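You operate a simulated robot arm through the tools that you are given. There is no shell and no other tool. Be economical: measure what you need, move in short steps, check, and stop when the job is done.

You are at the controls of a simulated two-armed robot. One attempt, no reset.

## Task
Scrub both greasy plates clean by hand and lay them on the rack.
Fine: wet the green brush on the plunger dish for each plate and put it back after. What is to be rubbed or washed off counts as gone when no trace of it is left.

The check looks at the end state, three seconds after you hand in, the way a careful person would. Anything else that was tipped, shoved, dropped, spilled or broken makes it a failure.

## Robot
Two 7-joint arms with two-finger parallel grippers on one trunk, on a base that drives. Base frame: it is fixed to the floor where the robot stands at the start and does not move with it; the origin is under the middle of the robot, x ahead of it, y to its left, z up. Lengths are in mm, angles in rad, forces in N, time in s.
The left shoulder is at the start at [50, 168, 1207], the right one opposite. With the tool pointing down near the work surface each hand reaches from about 200 to 660 mm from the robot's upright axis, wherever it stands, measured 20 degrees to its own side. Places, roughly: drying rack [500, -1300, 900]; green brush (4x10x4 cm) [500, 0, 900]; plunger dish [700, -400, 1000]. Payload 1.57 kg a hand.
The TCP of each hand is the grasp point between the finger pads, 30 mm short of the fingertips. In the tool frame z runs along the fingers and y along their closing line. The gripper opens to 80 mm. The fingers are 17 mm wide and 12 mm thick; the gripper's body (40 by 82 mm) begins 80 mm behind the TCP.
Orientation is told as [roll, pitch, yaw] about the base's x, y, z axes, in that order, counted from this pose: with the fingers straight down and closing along the base's y, the tool's x points along the base's -x, its y along +y and its z along -z.

## Interface
- The arms move only by the tool drive_tool. It takes "left_commands", "right_commands" or both (then of equal length, played together; a hand with none holds still); each is a list that holds one entry, the list of rows, each a list of 7 numbers: the turn, a rotation vector about the tool's x, y, z in degrees, then the shift along the tool's x, y, z in cm, then the gripper command, from -1 (fully open) to 1 (shut), values between in proportion. In form: [[[ax, ay, az, tx, ty, tz, hand], ...]]. A call has 1 to 20 rows; each row shifts and turns the commanded pose from where the row before left it, along the tool's axes as they then stand. Rows are played at 5 a second. More than 50 mm and 0.15 rad between two rows, or a gripper value outside its range, and nothing of the call is played. A pose out of reach is approached as far as the arm can. The call stops where the force on the tool passes 40 N (or 10 N more than at its start, if that is more) or the arm is blocked; 0.2 s more then pass. The fingers move at their own pace (about 45 mm/s each) and stop on an object; they squeeze with about 36 N. The grip force told is the motor's: it shows also when the fingers shut on nothing. Time passes only in rows, and 0.2 s behind the last, so rows that do not move let the fingers close. It gives the time, the measured TCP pose, the force on the tool (base axes), the opening and the grip force at its end, in the units of the frame above (readings bear some noise), with the torque about the TCP (base axes, N m) and any sound that the robot's microphone picked up, and new pictures: "show" is both (left out), scene, wrist or none (wrist: the cameras of the hands that moved).
- Cameras (640 x 400 px; columns grow to the right, rows downward): "scene" is now at [126.9, -11.7, 1415.9]; the picture's right is [-0.13, -0.99, 0.00], its down [-0.57, 0.08, -0.82] and it looks along [0.81, -0.11, -0.57] (base axes); focal length 246 px, centre (320, 200). "left" rides on the left gripper at [72, 7, -122] in its tool frame; the picture's right is [-0.09, 1.00, 0.00], its down [-0.84, -0.08, -0.54] and it looks along [-0.54, -0.05, 0.84] (tool axes); focal length 238 px, centre (320, 200). "right" rides on the right gripper at [72, -7, -122] in its tool frame; the picture's right is [0.09, 1.00, 0.00], its down [-0.84, 0.08, -0.54] and it looks along [-0.54, 0.05, 0.84] (tool axes); focal length 238 px, centre (320, 200). There is no depth. A picture from a camera that has moved, and an enlarged one, comes with that camera's place and axes in the base frame and with its lens.
- raise_lower(by): slides the trunk up (or, below 0, down) by that many mm; the arms and the scene camera ride with it, the base frame stays. It gives what a move gives, with no picture.
- base_move(legs): drives the robot by 1 to 6 legs, each [ahead, left, turn to the left] in mm, mm and rad, along the robot's own axes; the way and the turn of a leg run together, so that a leg with both is an arc; at most 1500 mm and 3.142 rad a leg. The arms and the cameras ride along, it lands a little off, and it stops where it bumps. It gives what a move gives, and a new picture of the scene camera.
- aim_head(pan, tilt): turns the head with the scene camera to pan (to the left, within 1.396 rad either way) and tilt (down, from -0.506 to 1.204), counted from straight ahead of the robot. It gives what a move gives, and a new picture of the scene camera.
- zoom(camera, box): a new picture of the part [left, top, right, bottom] of that camera's present view, enlarged. It takes no simulated time.
- job_done(): hands the job in; it is judged then, once.

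Go step by step. Nothing tells you exact positions but the pictures and the camera data: compare them with the known pose of the tool, close in by small moves and look again before you grip or let go. The budget is 120 turns and 260 pictures, counting those below and the enlarged ones. Unless the task says otherwise, let go and move clear before handing in, and close with one line.

The tools are called after "Emit:" as a command line: name --argument value ..., lists and objects as JSON in quotes. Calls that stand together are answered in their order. drive_tool: Moves the arms, as the interface text tells. Its arguments: {"type":"object","properties":{"left_commands":{"type":"array","items":{"type":"array","items":{"type":"array","items":{"type":"number"}}}},"right_commands":{"type":"array","items":{"type":"array","items":{"type":"array","items":{"type":"number"}}}},"show":{"type":"string","enum":["both","scene","wrist","none"]}},"required":[]} The other tools are called the same way: raise_lower (by) slides the trunk up or down; base_move (legs) drives the base; aim_head (pan, tilt) turns the head that bears the scene camera; zoom (camera, box) takes an enlarged picture of a part of a camera's view; job_done () hands the job in.

At the start:

```text
time: 0.0
left_tcp_pos: [404.5, 76.7, 1286.5]
left_tcp_rot: [-0.001, 0.0, 0.0]
left_contact_force: [0.0, -0.1, 0.5]
left_moment: [0.0, -0.01, 0.03]
left_width: 80.0
left_grip_force: 0.0
right_tcp_pos: [375.1, -288.9, 1237.1]
right_tcp_rot: [0.004, 0.003, 0.0]
right_contact_force: [-0.4, -0.1, 0.2]
right_moment: [0.03, 0.0, -0.01]
right_width: 80.0
right_grip_force: 0.0
trunk travel left (down, up): [-375.0, 68.0]
robot x, y, heading: [1.0, 3.9, 0.001]
head pan, tilt: [-0.133, 0.611]
```

scene: 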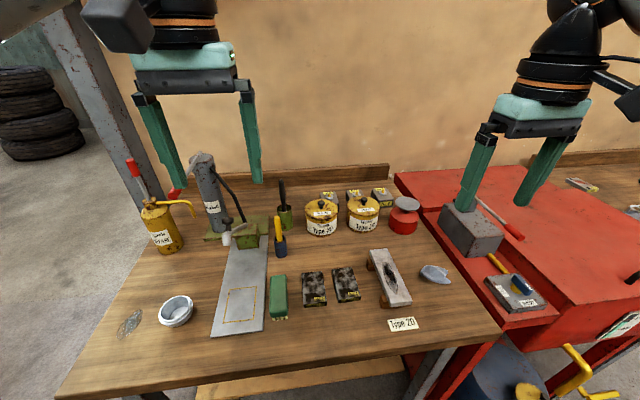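
right: 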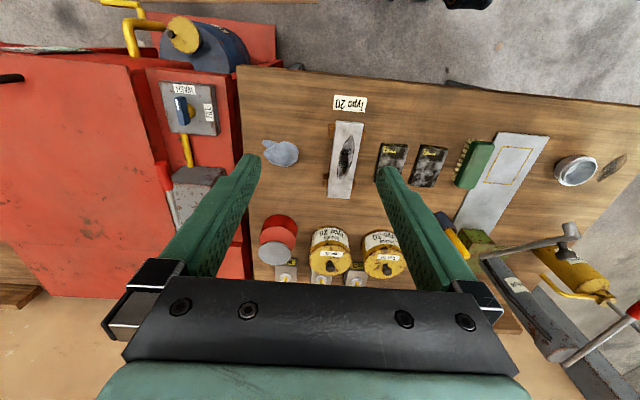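
left: 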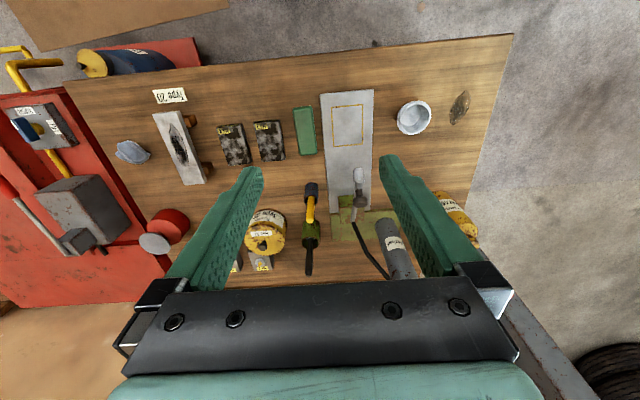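

I see a bench with the green brush, two blackened plates, tins, and a red can with a dish (probably the plunger dish). I'll look closer and towards the rack.

Emit:
zoom --camera "scene" --box '[240, 170, 460, 340]'

Emit:
zoom --camera "right" --box '[240, 80, 520, 290]'

Emit:
aim_head --pan -1.1 --tilt 0.5

```text
2.35 times, centred on (350, 255) of scene
camera zoom: at [126.9, -11.7, 1415.9], right [-0.13, -0.99, 0.0], down [-0.57, 0.08, -0.82], along [0.81, -0.11, -0.57], focal length 579 px, centre (249, 71)
```

zoom: 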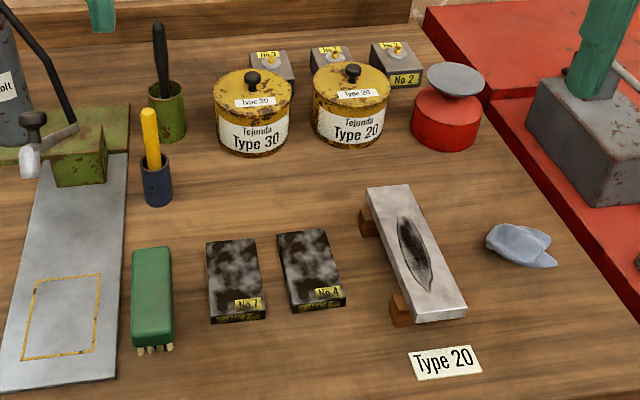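

```text
1.90 times, centred on (380, 185) of right
camera zoom: at [304.3, -296.3, 1357.7], right [-0.09, 1.0, 0.0], down [0.84, 0.08, 0.54], along [0.54, 0.05, -0.84], focal length 454 px, centre (206, 229)
```

zoom: 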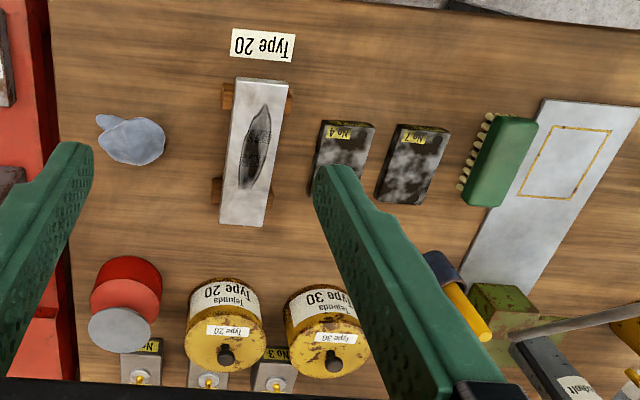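

```text
time: 1.2
left_tcp_pos: [403.9, 76.2, 1287.4]
left_tcp_rot: [0.001, -0.001, 0.001]
left_contact_force: [0.8, -0.8, 0.0]
left_moment: [0.02, 0.0, -0.01]
left_width: 80.2
left_grip_force: 0.1
right_tcp_pos: [375.4, -288.5, 1237.4]
right_tcp_rot: [0.002, 0.004, 0.0]
right_contact_force: [0.4, -0.4, -0.2]
right_moment: [0.01, 0.02, 0.01]
right_width: 80.0
right_grip_force: 0.0
trunk travel left (down, up): [-375.0, 68.0]
robot x, y, heading: [-7.8, 0.5, -0.001]
head pan, tilt: [-1.1, 0.499]
camera scene: at [80.9, -81.1, 1425.9], right [-0.89, -0.45, 0.0], down [-0.22, 0.43, -0.88], along [0.4, -0.78, -0.48], focal length 246 px, centre (320, 200)
```

scene: 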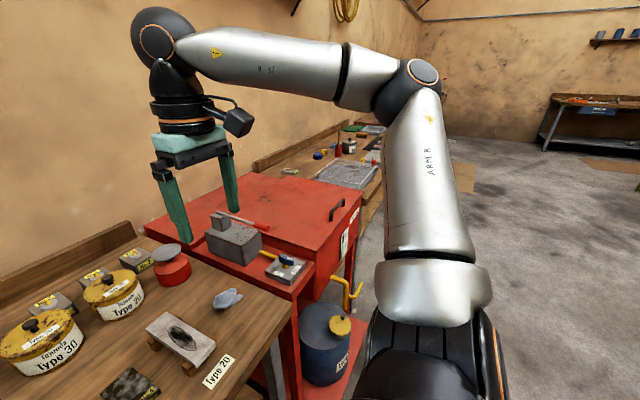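

The rack seems to be the grid-like thing on the bench beyond the red cabinet. I'll enlarge it.

Emit:
zoom --camera "scene" --box '[270, 110, 400, 200]'

Emit:
zoom --camera "scene" --box '[90, 200, 310, 360]'

Emit:
aim_head --pan -0.2 --tilt 0.9

```text
4.44 times, centred on (335, 155) of scene
camera zoom: at [80.9, -81.1, 1425.9], right [-0.89, -0.45, 0.0], down [-0.22, 0.43, -0.88], along [0.4, -0.78, -0.48], focal length 1094 px, centre (253, 400)
```

zoom: 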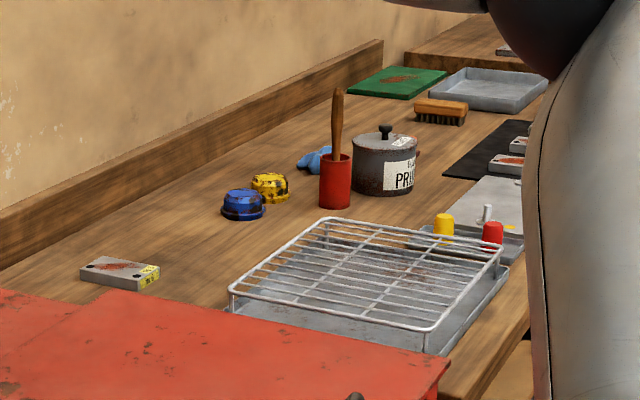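

```text
2.50 times, centred on (200, 280) of scene
camera zoom: at [80.9, -81.1, 1425.9], right [-0.89, -0.45, 0.0], down [-0.22, 0.43, -0.88], along [0.4, -0.78, -0.48], focal length 615 px, centre (620, 0)
```

zoom: 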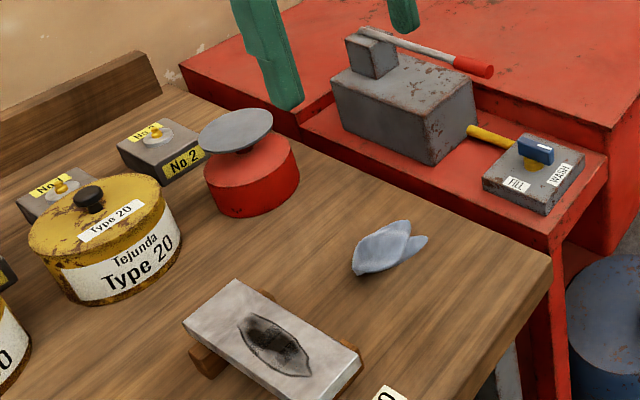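

```text
time: 2.4
left_tcp_pos: [405.1, 75.5, 1286.9]
left_tcp_rot: [0.0, -0.001, 0.0]
left_contact_force: [0.0, -0.4, 0.2]
left_moment: [0.03, -0.06, -0.01]
left_width: 80.1
left_grip_force: 0.2
right_tcp_pos: [375.1, -290.2, 1236.5]
right_tcp_rot: [0.002, 0.002, 0.0]
right_contact_force: [-0.5, -0.9, 0.8]
right_moment: [0.01, 0.01, -0.02]
right_width: 80.0
right_grip_force: 0.0
trunk travel left (down, up): [-375.0, 68.0]
robot x, y, heading: [0.5, 0.3, 0.004]
head pan, tilt: [-0.201, 0.901]
camera scene: at [113.6, -15.2, 1392.0], right [-0.2, -0.98, 0.0], down [-0.77, 0.16, -0.62], along [0.61, -0.12, -0.78], focal length 246 px, centre (320, 200)
```

scene: 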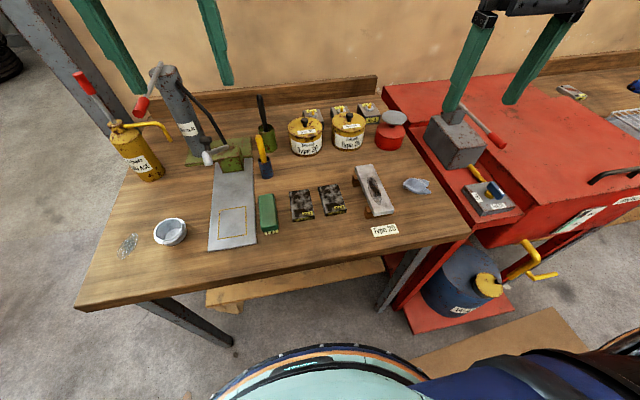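

Now precise looks at the brush and plates.

Emit:
zoom --camera "scene" --box '[240, 170, 400, 270]'

Emit:
zoom --camera "left" --box '[200, 90, 360, 190]'

Emit:
zoom --camera "scene" --box '[340, 90, 460, 165]'

```text
4.00 times, centred on (320, 220) of scene
camera zoom: at [113.6, -15.2, 1392.0], right [-0.2, -0.98, 0.0], down [-0.77, 0.16, -0.62], along [0.61, -0.12, -0.78], focal length 984 px, centre (320, 120)
```

zoom: 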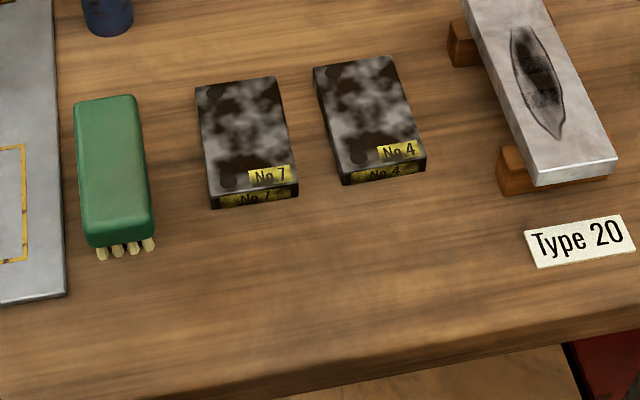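

```text
4.00 times, centred on (280, 140) of left
camera zoom: at [332.1, 83.2, 1409.1], right [0.09, 1.0, 0.0], down [0.84, -0.08, 0.54], along [0.54, -0.05, -0.84], focal length 953 px, centre (480, 440)
```

zoom: 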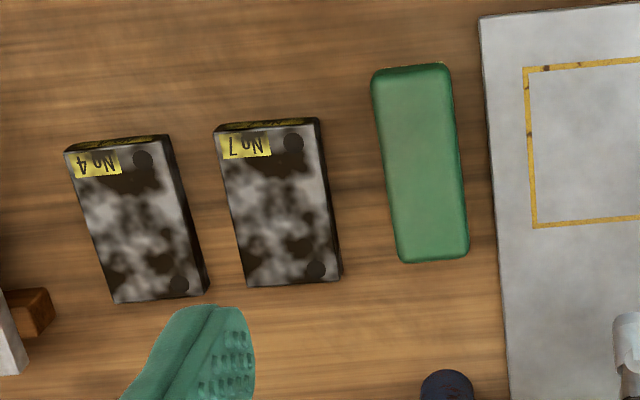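

```text
5.33 times, centred on (400, 128) of scene
camera zoom: at [113.6, -15.2, 1392.0], right [-0.2, -0.98, 0.0], down [-0.77, 0.16, -0.62], along [0.61, -0.12, -0.78], focal length 1313 px, centre (-107, 587)
```

zoom: 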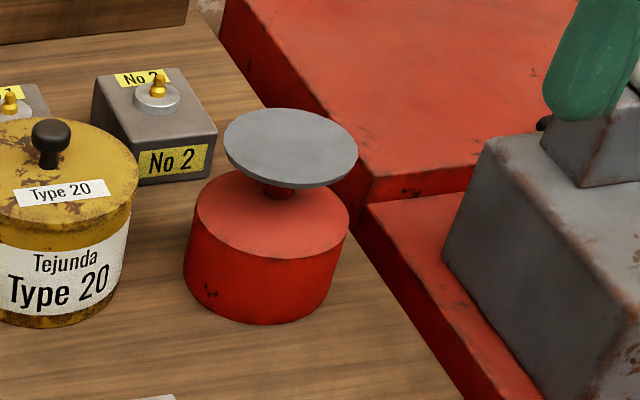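

Brush estimated at about (471, 39, top 920), plates 7 and 4 at about (497, -43) and (498, -124), dish at about (704, -361, 970). I'll clear the left hand and bring the right hand above the brush.

Emit:
drive_tool --right_commands '[[[0, 0, 0, -1.2, 4.1, 1.7, -1], [0, 0, 0, -1.2, 4.1, 1.7, -1], [0, 0, 0, -1.2, 4.1, 1.7, -1], [0, 0, 0, -1.2, 4.1, 1.7, -1], [0, 0, 0, -1.2, 4.1, 1.7, -1], [0, 0, 0, -1.2, 4.1, 1.7, -1], [0, 0, 0, -1.2, 4.1, 1.7, -1], [0, 0, 0, -1.2, 4.1, 1.7, -1], [0, 0, 0, 0, 0, 0, -1]]]' --left_commands '[[[0, 0, 0, 0.7, 3, 0, -1], [0, 0, 0, 0.7, 3, 0, -1], [0, 0, 0, 0.7, 3, 0, -1], [0, 0, 0, 0.7, 3, 0, -1], [0, 0, 0, 0.7, 3, 0, -1], [0, 0, 0, 0.7, 3, 0, -1], [0, 0, 0, 0.7, 3, 0, -1], [0, 0, 0, 0.7, 3, 0, -1], [0, 0, 0, 0, 0, 0, -1]]]' --show "both"

```text
time: 4.4
left_tcp_pos: [348.1, 317.9, 1286.6]
left_tcp_rot: [0.001, 0.0, -0.001]
left_contact_force: [-0.1, -0.3, -0.2]
left_moment: [-0.02, 0.03, -0.02]
left_width: 79.8
left_grip_force: 0.1
right_tcp_pos: [422.9, -135.4, 1162.7]
right_tcp_rot: [0.002, 0.003, -0.001]
right_contact_force: [0.0, 0.2, 0.2]
right_moment: [-0.02, 0.01, 0.0]
right_width: 79.9
right_grip_force: 0.0
right hand out of reach, approached as far as the arm can: row 4, 5, 6, 7, 8
trunk travel left (down, up): [-375.0, 68.0]
robot x, y, heading: [0.7, -1.9, 0.0]
head pan, tilt: [-0.201, 0.901]
camera scene: at [113.8, -15.5, 1392.0], right [-0.2, -0.98, 0.0], down [-0.77, 0.16, -0.62], along [0.61, -0.12, -0.78], focal length 246 px, centre (320, 200)
camera right: at [352.9, -141.7, 1284.2], right [-0.09, 1.0, 0.0], down [0.84, 0.07, 0.54], along [0.54, 0.05, -0.84], focal length 238 px, centre (320, 200)
camera left: at [275.8, 324.2, 1409.0], right [0.09, 1.0, 0.0], down [0.84, -0.08, 0.54], along [0.54, -0.05, -0.84], focal length 238 px, centre (320, 200)
```

scene: 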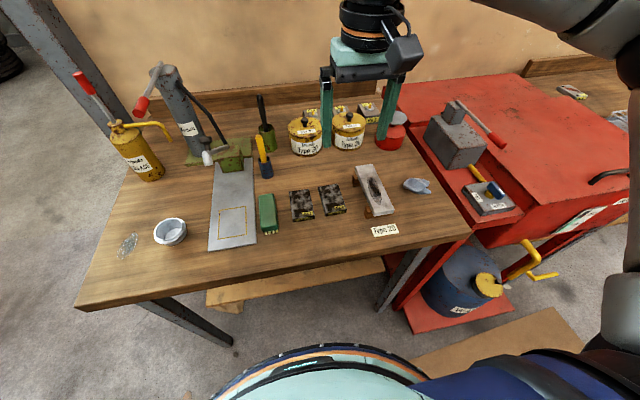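
right: 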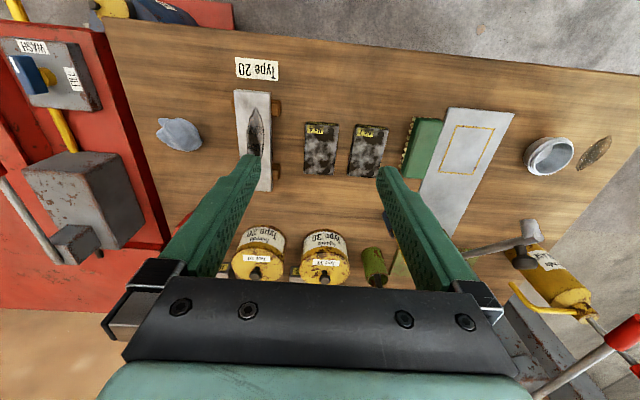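
left: 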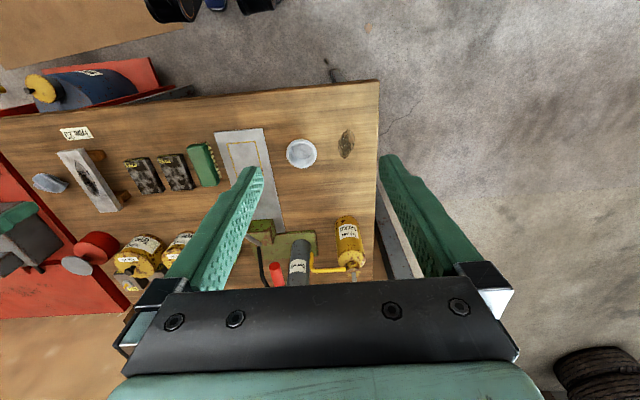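

The right hand can't reach across to the brush, so I'll drive 200 mm to the left to bring the brush into its zone.

Emit:
base_move --legs '[[0, 200, 0]]'

Emit:
aim_head --pan -0.4 --tilt 1.2

```text
time: 6.0
left_tcp_pos: [347.8, 518.7, 1286.7]
left_tcp_rot: [0.002, 0.001, -0.003]
left_contact_force: [0.3, 0.2, 0.0]
left_moment: [-0.03, -0.01, 0.0]
left_width: 80.1
left_grip_force: 0.0
right_tcp_pos: [423.3, 65.6, 1164.2]
right_tcp_rot: [0.004, 0.0, -0.004]
right_contact_force: [-0.3, 0.2, -0.3]
right_moment: [-0.02, 0.03, 0.0]
right_width: 80.1
right_grip_force: 0.0
trunk travel left (down, up): [-375.0, 68.0]
robot x, y, heading: [-4.5, 201.9, 0.001]
head pan, tilt: [-0.201, 0.901]
camera scene: at [113.9, 187.3, 1392.0], right [-0.2, -0.98, 0.0], down [-0.77, 0.16, -0.62], along [0.61, -0.13, -0.78], focal length 246 px, centre (320, 200)
```

scene: 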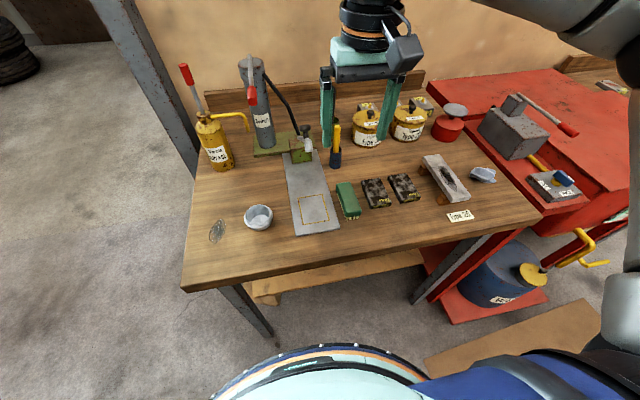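

```text
time: 6.8
left_tcp_pos: [348.0, 517.6, 1286.3]
left_tcp_rot: [0.001, 0.001, -0.004]
left_contact_force: [-0.4, 0.7, -0.1]
left_moment: [-0.01, 0.01, -0.05]
left_width: 79.9
left_grip_force: 0.2
right_tcp_pos: [423.1, 65.9, 1163.3]
right_tcp_rot: [0.003, 0.001, -0.007]
right_contact_force: [0.3, 0.3, 0.1]
right_moment: [-0.03, -0.02, -0.01]
right_width: 80.1
right_grip_force: 0.1
trunk travel left (down, up): [-375.0, 68.0]
robot x, y, heading: [-1.4, 200.2, -0.002]
head pan, tilt: [-0.4, 1.201]
camera scene: at [91.4, 180.0, 1372.2], right [-0.39, -0.92, 0.0], down [-0.86, 0.37, -0.36], along [0.33, -0.14, -0.93], focal length 246 px, centre (320, 200)
```

scene: 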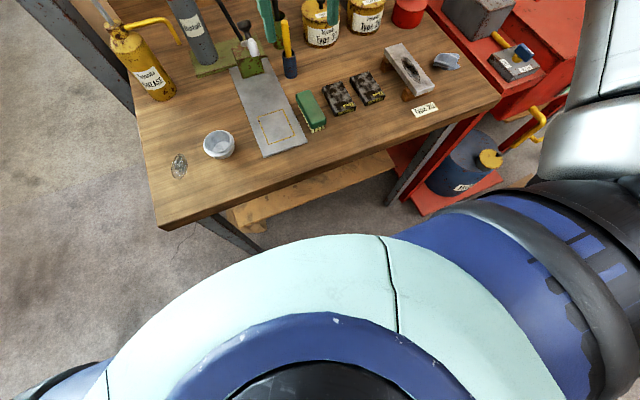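

Now the right hand goes above the brush for a closer look.

Emit:
drive_tool --right_commands '[[[0, 0, 0, -1.2, -0.7, 3.3, -1], [0, 0, 0, -1.2, -0.7, 3.3, -1], [0, 0, 0, -1.2, -0.7, 3.3, -1], [0, 0, 0, -1.2, -0.7, 3.3, -1], [0, 0, 0, 0, 0, 0, -1]]]' --show "wrist"

```text
time: 8.1
left_tcp_pos: [347.4, 518.0, 1286.2]
left_tcp_rot: [0.0, 0.001, -0.004]
left_contact_force: [-0.1, 0.0, 0.2]
left_moment: [0.0, -0.01, 0.0]
left_width: 79.8
left_grip_force: 0.2
right_tcp_pos: [468.4, 36.5, 1032.1]
right_tcp_rot: [0.003, -0.001, -0.003]
right_contact_force: [-0.2, -0.2, -0.1]
right_moment: [0.0, 0.0, 0.03]
right_width: 80.2
right_grip_force: 0.1
trunk travel left (down, up): [-375.0, 68.0]
robot x, y, heading: [3.0, 198.9, -0.002]
head pan, tilt: [-0.4, 1.201]
camera right: at [397.8, 29.6, 1152.6], right [-0.09, 1.0, 0.0], down [0.84, 0.07, 0.54], along [0.54, 0.05, -0.84], focal length 238 px, centre (320, 200)
```

right: 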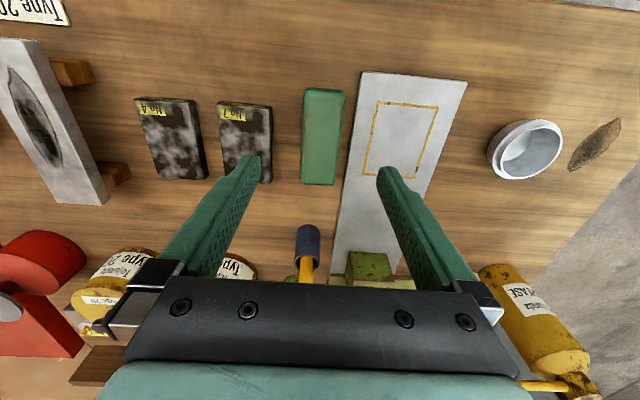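

Brush confirmed at about (471, 39). I'll descend with fingers at 60 mm, down to TCP z ≈ 932.

Emit:
drive_tool --right_commands '[[[0, 0, 0, -0.3, 0.2, 2.5, -0.5], [0, 0, 0, 0, 0, 2.5, -0.5], [0, 0, 0, 0, 0, 2.5, -0.5], [0, 0, 0, 0, 0, 2.3, -0.5], [0, 0, 0, 0, 0, 0, -0.5]]]' --show "both"

```text
time: 9.2
left_tcp_pos: [347.9, 518.6, 1286.9]
left_tcp_rot: [-0.001, -0.002, -0.004]
left_contact_force: [0.2, 0.1, -0.3]
left_moment: [0.03, 0.0, 0.01]
left_width: 80.0
left_grip_force: 0.0
right_tcp_pos: [450.3, 11.3, 950.4]
right_tcp_rot: [0.005, -0.004, -0.004]
right_contact_force: [1.1, 0.7, 8.6]
right_moment: [0.27, 0.01, -0.07]
right_width: 59.9
right_grip_force: 0.1
right hand out of reach, approached as far as the arm can: row 1, 2, 3, 4
trunk travel left (down, up): [-375.0, 68.0]
robot x, y, heading: [4.0, 198.7, -0.005]
head pan, tilt: [-0.4, 1.201]
camera scene: at [90.8, 180.2, 1372.4], right [-0.39, -0.92, 0.0], down [-0.86, 0.37, -0.36], along [0.33, -0.14, -0.93], focal length 246 px, centre (320, 200)
camera right: at [379.1, 5.1, 1069.7], right [-0.09, 1.0, 0.01], down [0.84, 0.07, 0.55], along [0.54, 0.05, -0.84], focal length 238 px, centre (320, 200)
```

scene: 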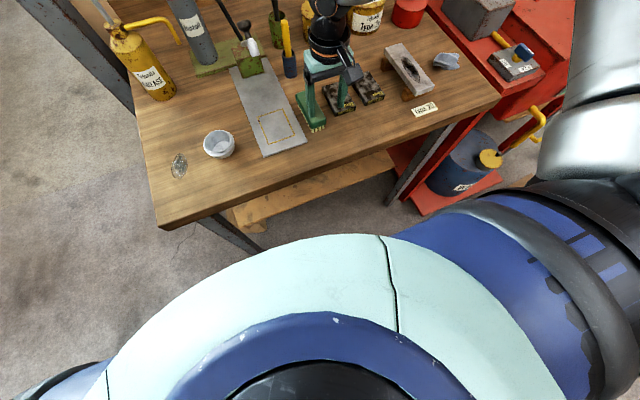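
right: 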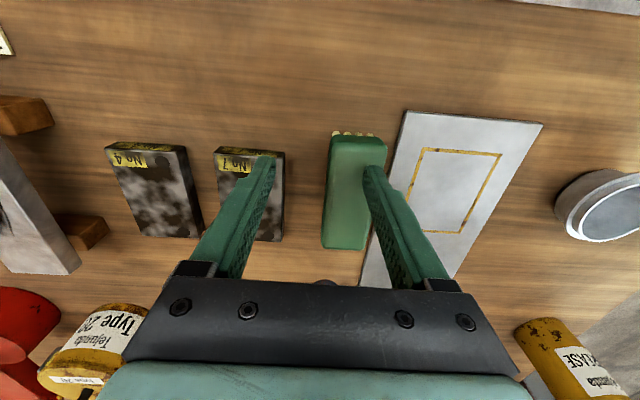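

The arm stopped at a reach limit and a finger touched the brush top (8.6 N), so I'll lift straight off. Then I'll see how the arm behaves.

Emit:
drive_tool --right_commands '[[[0, 0, 0, 0, 0, -3, -0.5], [0, 0, 0, 0, 0, -4, -0.5], [0, 0, 0, 0, 0, -4, -0.5], [0, 0, 0, 0, 0, -4, -0.5], [0, 0, 0, 0, 0, 0, -0.5]]]' --show "scene"

Emit:
aim_head --pan -0.7 --tilt 0.6

```text
time: 10.4
left_tcp_pos: [349.7, 517.6, 1286.9]
left_tcp_rot: [0.0, 0.0, -0.005]
left_contact_force: [0.8, -0.2, -0.1]
left_moment: [0.02, -0.05, -0.04]
left_width: 80.3
left_grip_force: 0.0
right_tcp_pos: [450.8, 12.1, 1100.8]
right_tcp_rot: [0.004, 0.001, -0.002]
right_contact_force: [0.6, 0.1, 0.5]
right_moment: [-0.01, 0.0, 0.0]
right_width: 59.9
right_grip_force: 0.0
trunk travel left (down, up): [-375.0, 68.0]
robot x, y, heading: [-2.1, 199.6, -0.003]
head pan, tilt: [-0.4, 1.201]
camera scene: at [91.6, 179.9, 1372.2], right [-0.39, -0.92, 0.0], down [-0.86, 0.37, -0.36], along [0.33, -0.14, -0.93], focal length 246 px, centre (320, 200)
```

scene: 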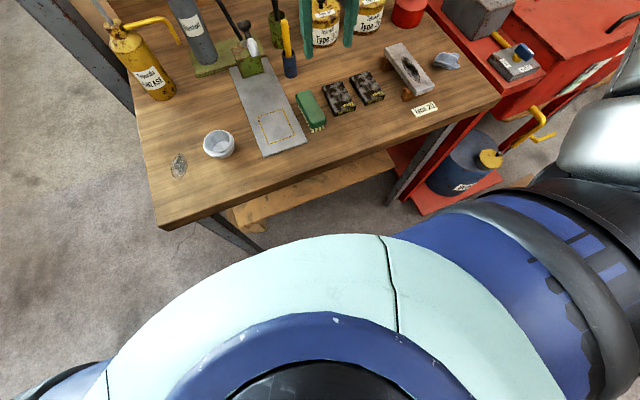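

```text
time: 11.4
left_tcp_pos: [348.7, 517.2, 1287.1]
left_tcp_rot: [0.0, 0.0, -0.004]
left_contact_force: [0.3, 0.2, -0.1]
left_moment: [0.0, 0.02, 0.03]
left_width: 80.0
left_grip_force: 0.1
right_tcp_pos: [451.3, 11.5, 1100.0]
right_tcp_rot: [0.004, 0.0, -0.006]
right_contact_force: [-0.4, 0.7, 0.6]
right_moment: [-0.01, 0.0, -0.01]
right_width: 59.9
right_grip_force: 0.1
trunk travel left (down, up): [-375.0, 68.0]
robot x, y, heading: [4.6, 198.3, -0.009]
head pan, tilt: [-0.7, 0.6]
camera scene: at [107.4, 144.7, 1416.7], right [-0.65, -0.76, 0.0], down [-0.43, 0.37, -0.82], along [0.63, -0.53, -0.57], focal length 246 px, centre (320, 200)
```

scene: 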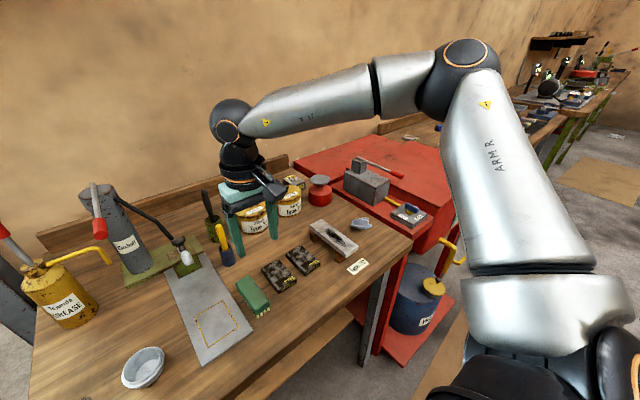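

The brush still looks in its place. I'll shift the base another 100 mm left to give the arm a freer posture, then try again.

Emit:
base_move --legs '[[0, 100, 0]]'

Emit:
drive_tool --right_commands '[[[0, 0, 0, -0.5, -3.6, 0, -0.5], [0, 0, 0, -0.5, -3.6, 0, -0.5], [0, 0, 0, -1, 0, 3.5, -0.5], [0, 0, 0, 0, 0, 3.5, -0.5], [0, 0, 0, 0, 0, 0, -0.5]]]' --show "wrist"

```text
time: 12.6
left_tcp_pos: [348.0, 619.3, 1286.5]
left_tcp_rot: [0.0, 0.0, -0.002]
left_contact_force: [0.4, 0.6, -0.5]
left_moment: [-0.03, 0.03, -0.01]
left_width: 80.0
left_grip_force: 0.0
right_tcp_pos: [449.5, 113.8, 1099.9]
right_tcp_rot: [0.005, -0.001, -0.004]
right_contact_force: [0.0, 0.7, -0.1]
right_moment: [-0.02, 0.02, 0.0]
right_width: 59.9
right_grip_force: 0.2
trunk travel left (down, up): [-375.0, 68.0]
robot x, y, heading: [-1.3, 302.4, -0.005]
head pan, tilt: [-0.7, 0.6]
camera scene: at [107.7, 246.1, 1416.8], right [-0.65, -0.76, 0.0], down [-0.43, 0.36, -0.83], along [0.63, -0.53, -0.56], focal length 246 px, centre (320, 200)
```

scene: 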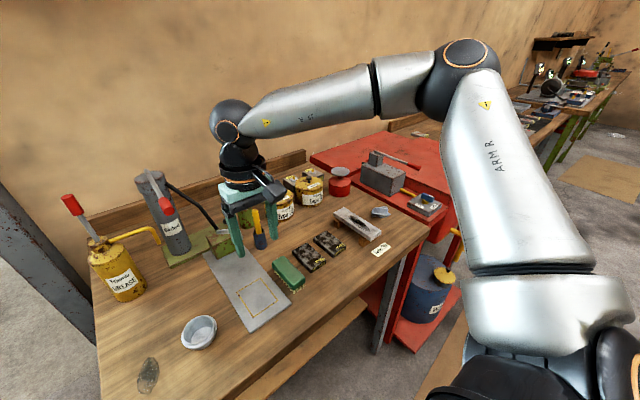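

```text
time: 13.8
left_tcp_pos: [348.7, 618.7, 1287.2]
left_tcp_rot: [0.001, -0.001, -0.003]
left_contact_force: [-0.1, 0.3, 0.5]
left_moment: [-0.01, -0.04, 0.0]
left_width: 80.0
left_grip_force: 0.0
right_tcp_pos: [471.6, 42.4, 1029.3]
right_tcp_rot: [0.005, 0.001, -0.005]
right_contact_force: [0.1, -0.3, 0.7]
right_moment: [0.02, 0.0, -0.01]
right_width: 59.9
right_grip_force: 0.0
trunk travel left (down, up): [-375.0, 68.0]
robot x, y, heading: [1.0, 307.1, 0.001]
head pan, tilt: [-0.7, 0.6]
camera right: at [400.7, 35.9, 1149.1], right [-0.09, 1.0, 0.0], down [0.84, 0.07, 0.54], along [0.54, 0.05, -0.84], focal length 238 px, centre (320, 200)
```

right: 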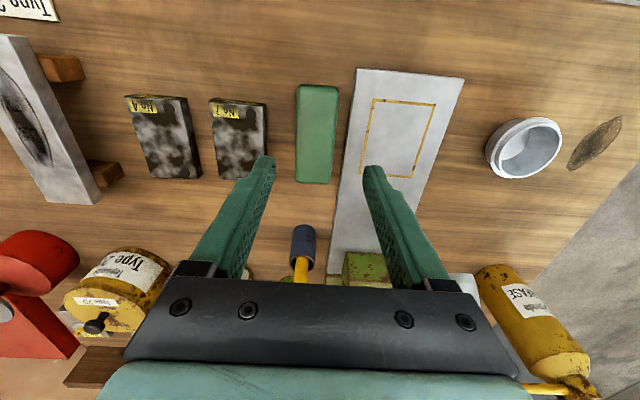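

Brush still at (472, 39). Small correction and descend partway to check the reach.

Emit:
drive_tool --right_commands '[[[0, 0, 0, 0, -0.3, 2, -0.5], [0, 0, 0, 0, 0, 2, -0.5], [0, 0, 0, 0, 0, 2, -0.5], [0, 0, 0, 0, 0, 0, -0.5]]]' --show "none"

```text
time: 14.8
left_tcp_pos: [348.4, 618.5, 1286.5]
left_tcp_rot: [0.0, 0.0, -0.004]
left_contact_force: [-0.1, 0.0, 0.4]
left_moment: [-0.01, -0.01, 0.0]
left_width: 80.0
left_grip_force: 0.0
right_tcp_pos: [470.2, 39.8, 967.2]
right_tcp_rot: [0.003, 0.002, -0.003]
right_contact_force: [-0.3, -0.6, -0.3]
right_moment: [0.03, 0.0, 0.01]
right_width: 60.0
right_grip_force: 0.0
trunk travel left (down, up): [-375.0, 68.0]
robot x, y, heading: [2.5, 303.3, -0.004]
head pan, tilt: [-0.7, 0.6]
```

Reach holds. I go down to z ≈ 932 and close on the brush.

Emit:
drive_tool --right_commands '[[[0, 0, 0, 0, 0, 1.8, -0.5], [0, 0, 0, 0, 0, 1.7, -0.5], [0, 0, 0, 0, 0, 0, -0.5], [0, 0, 0, 0, 0, 0, 0.2], [0, 0, 0, 0, 0, 0, 0.2], [0, 0, 0, 0, 0, 0, 1], [0, 0, 0, 0, 0, 0, 1]]]' --show "both"

```text
time: 16.4
left_tcp_pos: [348.5, 619.1, 1287.1]
left_tcp_rot: [0.0, 0.001, -0.003]
left_contact_force: [-0.9, 0.2, 0.2]
left_moment: [0.01, -0.03, 0.02]
left_width: 80.1
left_grip_force: 0.1
right_tcp_pos: [471.3, 39.1, 933.5]
right_tcp_rot: [0.005, 0.0, -0.004]
right_contact_force: [1.0, 0.7, -0.2]
right_moment: [0.01, -0.03, 0.01]
right_width: 39.1
right_grip_force: 36.3
trunk travel left (down, up): [-375.0, 68.0]
robot x, y, heading: [1.1, 304.0, -0.003]
head pan, tilt: [-0.7, 0.6]
camera scene: at [107.8, 245.2, 1416.8], right [-0.65, -0.76, 0.0], down [-0.43, 0.37, -0.83], along [0.63, -0.53, -0.56], focal length 246 px, centre (320, 200)
camera right: at [400.0, 33.1, 1054.3], right [-0.09, 1.0, 0.0], down [0.84, 0.07, 0.54], along [0.54, 0.05, -0.84], focal length 238 px, centre (320, 200)
```

scene: 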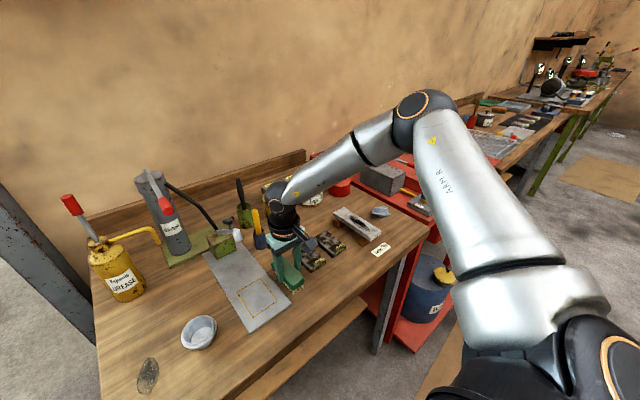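
right: 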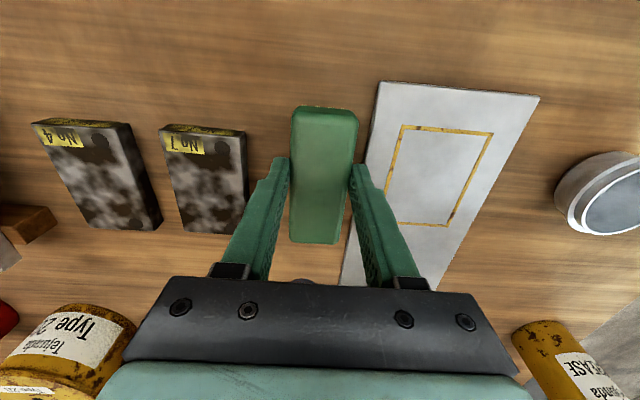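

The brush is held (39 mm). I lift it clear and drive right; after that I'll turn left so the right shoulder comes closer to the dish.

Emit:
drive_tool --right_commands '[[[0, 0, 0, 0, 0, -3, 1], [0, 0, 0, 0, 0, -4, 1], [0, 0, 0, 0, 0, -4, 1], [0, 0, 0, 0, 0, -4, 1], [0, 0, 0, 0, 0, -4, 1], [0, 0, 0, 0, 0, 0, 1]]]' --show "wrist"

Emit:
base_move --legs '[[0, -400, 0]]'

```text
time: 17.8
left_tcp_pos: [349.8, 618.0, 1287.2]
left_tcp_rot: [-0.001, -0.001, -0.004]
left_contact_force: [-0.3, 0.4, -0.8]
left_moment: [0.03, -0.02, -0.01]
left_width: 80.1
left_grip_force: 0.1
right_tcp_pos: [470.6, 39.8, 1126.1]
right_tcp_rot: [0.004, 0.0, -0.002]
right_contact_force: [1.0, 0.5, -1.4]
right_moment: [0.0, 0.04, -0.01]
right_width: 39.4
right_grip_force: 36.2
trunk travel left (down, up): [-375.0, 68.0]
robot x, y, heading: [1.2, 303.7, -0.01]
head pan, tilt: [-0.7, 0.6]
camera right: at [398.5, 31.9, 1245.6], right [-0.09, 1.0, 0.0], down [0.84, 0.07, 0.54], along [0.54, 0.05, -0.84], focal length 238 px, centre (320, 200)
```

right: 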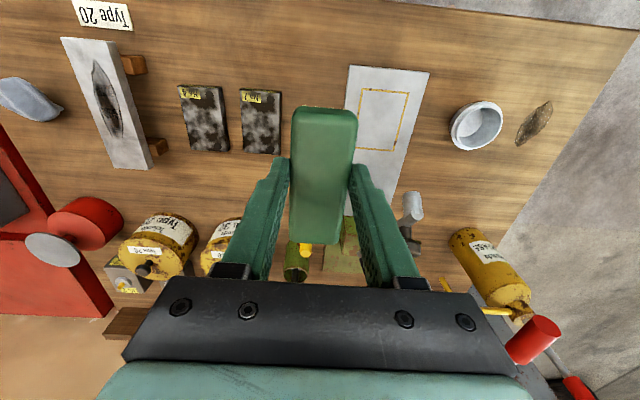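

```text
time: 20.3
left_tcp_pos: [346.9, 219.6, 1286.2]
left_tcp_rot: [-0.001, -0.001, 0.004]
left_contact_force: [-0.3, -0.7, -0.3]
left_moment: [-0.01, 0.01, 0.02]
left_width: 79.8
left_grip_force: 0.1
right_tcp_pos: [472.5, -360.0, 1125.1]
right_tcp_rot: [0.002, -0.001, 0.004]
right_contact_force: [0.8, 0.6, -0.7]
right_moment: [0.04, 0.04, -0.03]
right_width: 39.2
right_grip_force: 36.3
trunk travel left (down, up): [-375.0, 68.0]
robot x, y, heading: [3.0, -97.4, 0.004]
head pan, tilt: [-0.7, 0.6]
camera scene: at [108.5, -155.4, 1416.8], right [-0.64, -0.77, 0.0], down [-0.43, 0.36, -0.82], along [0.63, -0.53, -0.57], focal length 246 px, centre (320, 200)
```

scene: 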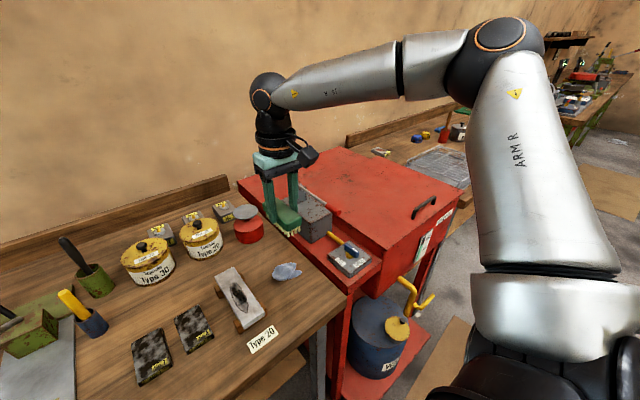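

Now the turn left by 0.7 rad and a shift so the right shoulder faces the dish.

Emit:
base_move --legs '[[0, 0, 0.7], [-75, -135, 0]]'

Emit:
drive_tool --right_commands '[[[0, 0, 0, 0, 0, 0, 1]]]' --show "wrist"

```text
time: 23.5
left_tcp_pos: [94.3, 215.8, 1286.7]
left_tcp_rot: [0.0, 0.0, 0.69]
left_contact_force: [0.5, 0.4, 0.8]
left_moment: [0.04, -0.01, 0.0]
left_width: 80.1
left_grip_force: 0.1
right_tcp_pos: [557.2, -153.2, 1125.7]
right_tcp_rot: [0.003, 0.001, 0.689]
right_contact_force: [-0.3, -1.1, -0.2]
right_moment: [0.03, 0.0, -0.01]
right_width: 39.1
right_grip_force: 36.1
trunk travel left (down, up): [-375.0, 68.0]
robot x, y, heading: [30.0, -249.0, 0.693]
head pan, tilt: [-0.7, 0.6]
camera scene: at [147.3, -225.8, 1416.8], right [-0.01, -1.0, 0.0], down [-0.57, 0.01, -0.82], along [0.82, -0.01, -0.57], focal length 246 px, centre (320, 200)
```

scene: 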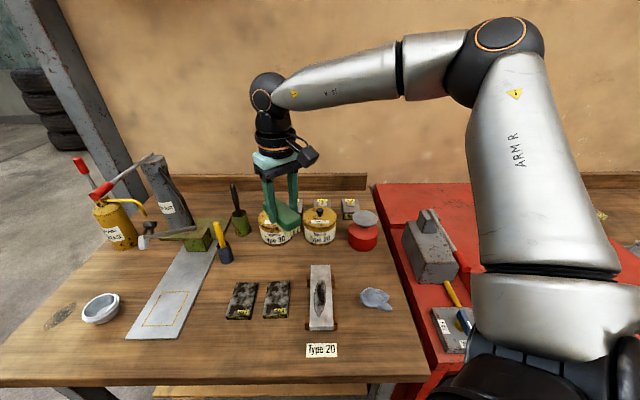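

```text
time: 23.9
left_tcp_pos: [95.8, 217.1, 1287.1]
left_tcp_rot: [0.0, 0.0, 0.691]
left_contact_force: [-0.2, 0.0, 0.2]
left_moment: [0.02, -0.02, 0.0]
left_width: 79.8
left_grip_force: 0.1
right_tcp_pos: [557.5, -153.2, 1123.9]
right_tcp_rot: [0.002, 0.0, 0.689]
right_contact_force: [0.0, 0.1, -1.8]
right_moment: [0.0, -0.03, 0.01]
right_width: 39.0
right_grip_force: 36.0
trunk travel left (down, up): [-375.0, 68.0]
robot x, y, heading: [26.9, -249.6, 0.691]
head pan, tilt: [-0.7, 0.6]
camera right: at [507.4, -204.2, 1245.2], right [-0.7, 0.71, 0.0], down [0.6, 0.59, 0.54], along [0.38, 0.38, -0.84], focal length 238 px, centre (320, 200)
```

right: 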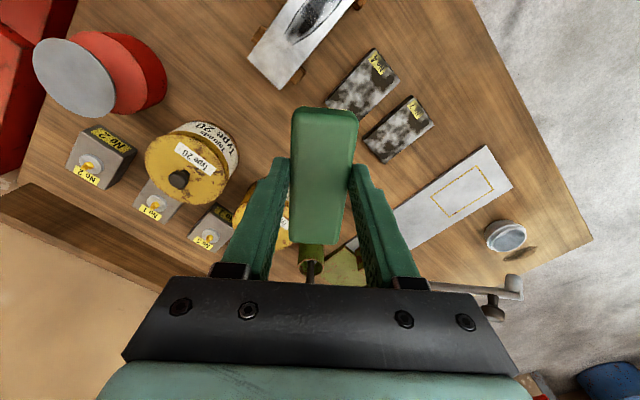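

Dish triangulates to about (702, -360, 978). I move the brush over it at the present height.

Emit:
drive_tool --right_commands '[[[0, 0, 0, 0.33, -4.2, 0, 1], [0, 0, 0, 0.33, -4.2, 0, 1], [0, 0, 0, 0.33, -4.2, 0, 1], [0, 0, 0, 0.33, -4.2, 0, 1], [0, 0, 0, 0.33, -4.2, 0, 1], [0, 0, 0, 0.33, -4.2, 0, 1], [0, 0, 0, 0, 0, 0, 1]]]' --show "both"

```text
time: 25.5
left_tcp_pos: [95.7, 215.1, 1286.9]
left_tcp_rot: [0.0, 0.001, 0.69]
left_contact_force: [0.5, -0.6, 0.8]
left_moment: [0.06, 0.09, 0.01]
left_width: 80.0
left_grip_force: 0.1
right_tcp_pos: [674.9, -346.9, 1120.0]
right_tcp_rot: [0.001, 0.002, 0.685]
right_contact_force: [0.0, -0.1, -0.6]
right_moment: [-0.03, 0.04, -0.01]
right_width: 39.1
right_grip_force: 35.5
right hand out of reach, approached as far as the arm can: row 6
trunk travel left (down, up): [-375.0, 68.0]
robot x, y, heading: [28.3, -249.4, 0.685]
head pan, tilt: [-0.7, 0.6]
camera scene: at [148.4, -225.5, 1416.6], right [-0.01, -1.0, 0.0], down [-0.57, 0.01, -0.82], along [0.82, -0.01, -0.57], focal length 246 px, centre (320, 200)
camera right: at [624.8, -398.4, 1240.0], right [-0.7, 0.71, 0.0], down [0.6, 0.59, 0.54], along [0.38, 0.38, -0.84], focal length 238 px, centre (320, 200)
```

scene: 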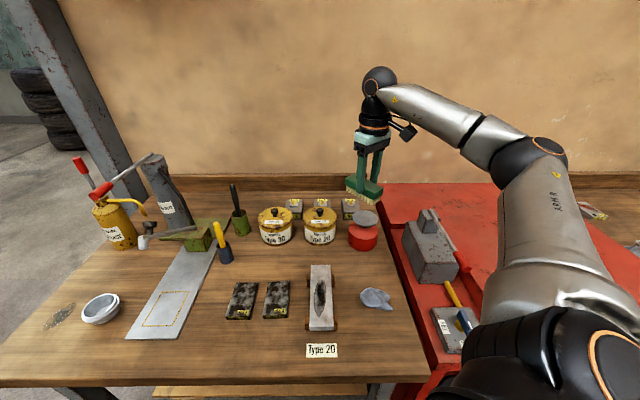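
right: 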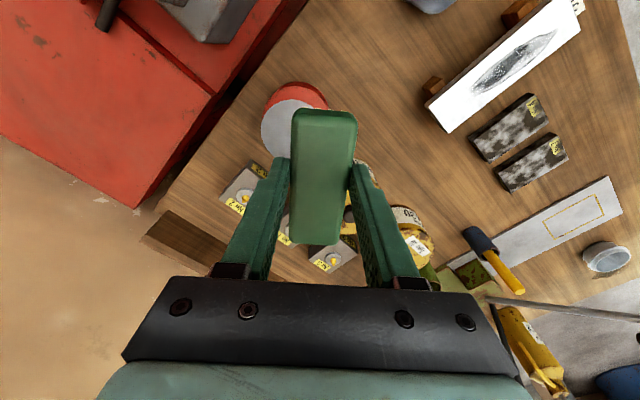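

The arm stops 27 mm short, so I nudge the base about 50 mm towards the bench.

Emit:
base_move --legs '[[32, -39, 0]]'

Emit:
drive_tool --right_commands '[[[0, 0, 0, 0, 0, 2, 1], [0, 0, 0, 0, 0, 0, 1]]]' --show "wrist"

```text
time: 26.5
left_tcp_pos: [144.5, 207.4, 1286.9]
left_tcp_rot: [0.0, -0.001, 0.692]
left_contact_force: [1.0, 0.6, 0.3]
left_moment: [0.04, 0.01, 0.01]
left_width: 80.0
left_grip_force: 0.0
right_tcp_pos: [724.5, -355.4, 1120.3]
right_tcp_rot: [0.003, 0.0, 0.687]
right_contact_force: [-0.3, -0.2, -1.6]
right_moment: [-0.01, 0.01, 0.0]
right_width: 39.0
right_grip_force: 36.2
trunk travel left (down, up): [-375.0, 68.0]
robot x, y, heading: [77.5, -256.4, 0.69]
head pan, tilt: [-0.7, 0.6]
camera scene: at [197.6, -233.8, 1416.6], right [-0.01, -1.0, 0.0], down [-0.57, 0.01, -0.82], along [0.82, -0.01, -0.57], focal length 246 px, centre (320, 200)
```

scene: 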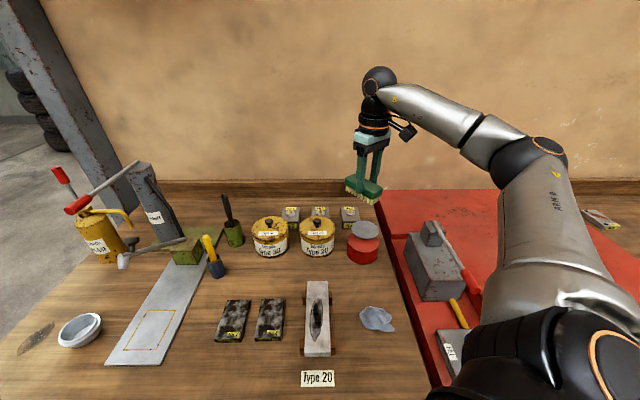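

```text
time: 27.1
left_tcp_pos: [143.0, 206.4, 1285.9]
left_tcp_rot: [-0.001, 0.0, 0.688]
left_contact_force: [0.0, -0.1, 0.3]
left_moment: [0.06, 0.01, -0.02]
left_width: 80.2
left_grip_force: 0.0
right_tcp_pos: [723.6, -354.3, 1100.4]
right_tcp_rot: [0.002, 0.002, 0.686]
right_contact_force: [0.1, 0.5, -0.9]
right_moment: [0.0, -0.01, 0.01]
right_width: 38.9
right_grip_force: 35.8
trunk travel left (down, up): [-375.0, 68.0]
robot x, y, heading: [78.9, -258.7, 0.69]
head pan, tilt: [-0.7, 0.6]
camera right: at [671.9, -405.3, 1220.7], right [-0.7, 0.71, 0.0], down [0.6, 0.59, 0.54], along [0.39, 0.38, -0.84], focal length 238 px, centre (320, 200)
```

right: 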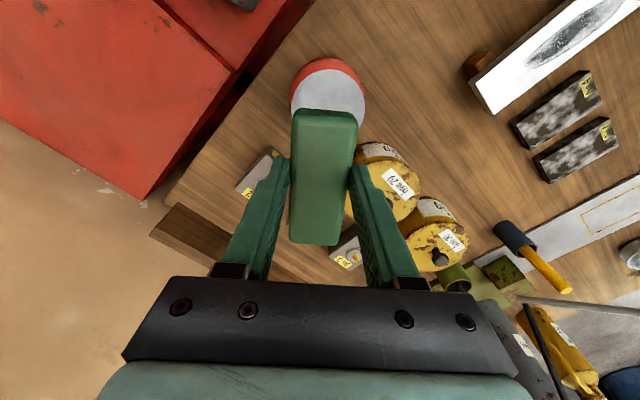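

Dish confirmed at (701, -365). I centre over it and lower to just above.

Emit:
drive_tool --right_commands '[[[0, 0, 0, 2.5, 0.6, 0, 1], [0, 0, 0, 0, 0, 3, 1], [0, 0, 0, 0, 0, 2.5, 1], [0, 0, 0, 0, 0, 0, 1]]]' --show "both"

Emit:
zoom --camera "scene" --box '[310, 150, 430, 270]'

```text
time: 28.1
left_tcp_pos: [143.7, 208.0, 1286.9]
left_tcp_rot: [0.001, 0.001, 0.69]
left_contact_force: [0.5, -0.4, 0.1]
left_moment: [0.01, -0.04, -0.01]
left_width: 80.4
left_grip_force: 0.1
right_tcp_pos: [699.0, -364.7, 1046.4]
right_tcp_rot: [0.0, 0.0, 0.686]
right_contact_force: [-0.7, -0.4, -0.7]
right_moment: [0.0, -0.01, 0.01]
right_width: 39.0
right_grip_force: 35.6
trunk travel left (down, up): [-375.0, 68.0]
robot x, y, heading: [76.1, -261.0, 0.689]
head pan, tilt: [-0.7, 0.6]
camera scene: at [196.3, -233.4, 1416.8], right [-0.01, -1.0, 0.0], down [-0.56, 0.01, -0.82], along [0.82, -0.01, -0.57], focal length 246 px, centre (320, 200)
camera right: at [648.9, -415.6, 1166.2], right [-0.7, 0.71, 0.0], down [0.6, 0.59, 0.54], along [0.39, 0.38, -0.84], focal length 238 px, centre (320, 200)
```

scene: 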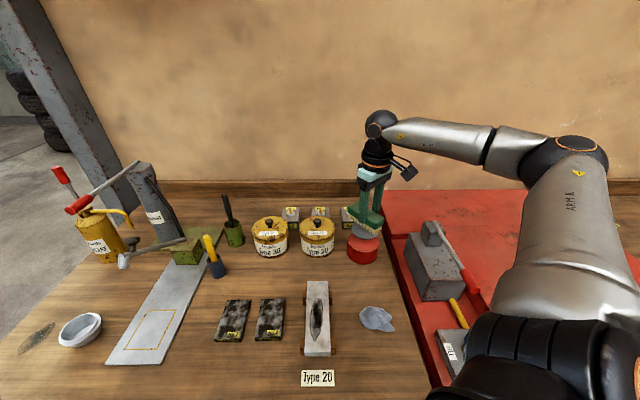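
right: 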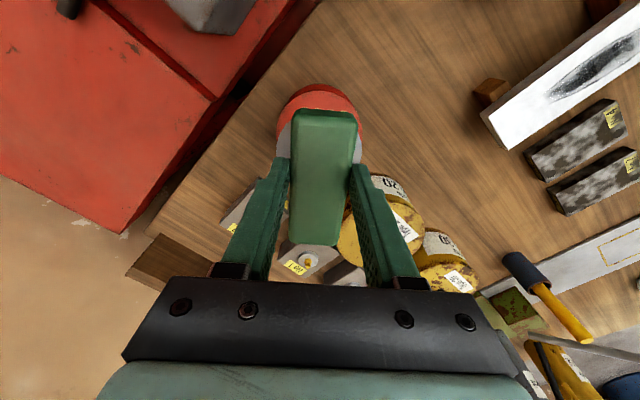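

```text
3.33 times, centred on (370, 210) of scene
camera zoom: at [196.3, -233.4, 1416.8], right [-0.01, -1.0, 0.0], down [-0.56, 0.01, -0.82], along [0.82, -0.01, -0.57], focal length 820 px, centre (153, 167)
```

zoom: 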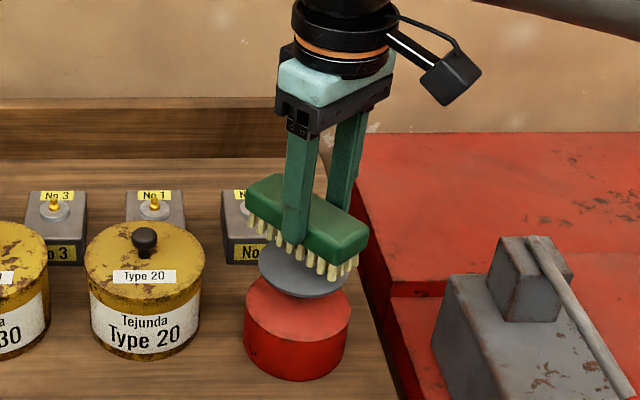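

The brush sits right over the dish. I press down in small steps.

Emit:
drive_tool --right_commands '[[[0, 0, 0, 0, 0, 0.7, 1], [0, 0, 0, 0, 0, 0.5, 1], [0, 0, 0, 0, 0, 0.4, 1], [0, 0, 0, 0, 0, 0.3, 1], [0, 0, 0, 0, 0, 0, 1]]]' --show "none"

Emit:
zoom --camera "scene" --box '[310, 150, 430, 270]'

```text
time: 29.3
left_tcp_pos: [143.1, 207.4, 1286.4]
left_tcp_rot: [0.002, 0.0, 0.689]
left_contact_force: [-0.3, -0.2, -0.3]
left_moment: [-0.01, 0.03, -0.01]
left_width: 79.9
left_grip_force: 0.0
right_tcp_pos: [699.2, -366.6, 1025.9]
right_tcp_rot: [0.002, 0.0, 0.687]
right_contact_force: [-0.9, -0.2, 1.5]
right_moment: [-0.03, 0.01, 0.01]
right_width: 39.0
right_grip_force: 36.5
trunk travel left (down, up): [-375.0, 68.0]
robot x, y, heading: [75.6, -255.6, 0.691]
head pan, tilt: [-0.7, 0.6]
```

```text
3.33 times, centred on (370, 210) of scene
camera zoom: at [196.1, -233.5, 1416.8], right [-0.01, -1.0, 0.0], down [-0.56, 0.01, -0.83], along [0.83, -0.01, -0.56], focal length 820 px, centre (153, 167)
```

zoom: 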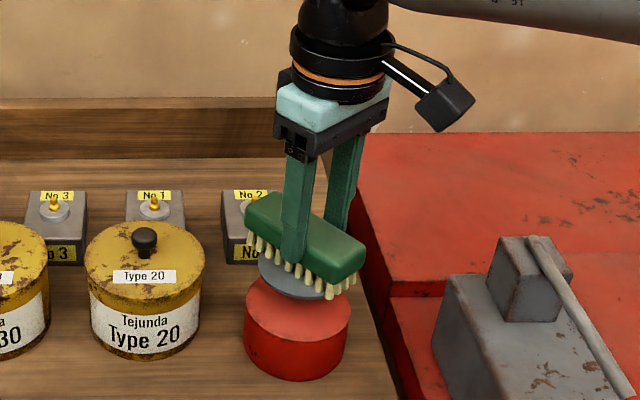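

Contact begins (about 2 N). I press on through the plunger's travel.

Emit:
drive_tool --right_commands '[[[0, 0, 0, 0, 0, 0.4, 1], [0, 0, 0, 0, 0, 0.4, 1], [0, 0, 0, 0, 0, 0.4, 1], [0, 0, 0, 0, 0, 0.3, 1], [0, 0, 0, 0, 0, 0, 1]]]' --show "none"

Emit:
zoom --camera "scene" --box '[310, 150, 430, 270]'

```text
time: 30.5
left_tcp_pos: [141.1, 208.7, 1287.0]
left_tcp_rot: [-0.001, -0.004, 0.691]
left_contact_force: [0.1, 0.4, -0.4]
left_moment: [-0.01, -0.01, 0.01]
left_width: 79.8
left_grip_force: 0.1
right_tcp_pos: [699.8, -364.2, 1015.7]
right_tcp_rot: [-0.003, -0.011, 0.686]
right_contact_force: [5.1, -6.7, 31.9]
right_moment: [-0.14, -0.21, -0.03]
right_width: 39.3
right_grip_force: 35.8
trunk travel left (down, up): [-375.0, 68.0]
robot x, y, heading: [79.4, -255.3, 0.69]
head pan, tilt: [-0.7, 0.6]
```

```text
3.33 times, centred on (370, 210) of scene
camera zoom: at [193.1, -233.7, 1417.3], right [-0.01, -1.0, 0.0], down [-0.56, 0.01, -0.83], along [0.83, -0.01, -0.56], focal length 820 px, centre (153, 167)
```

zoom: 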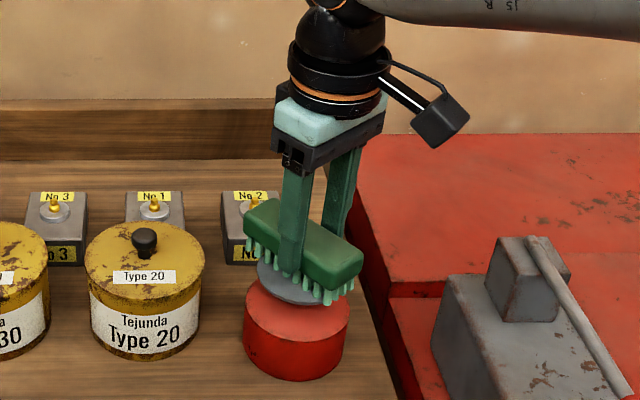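

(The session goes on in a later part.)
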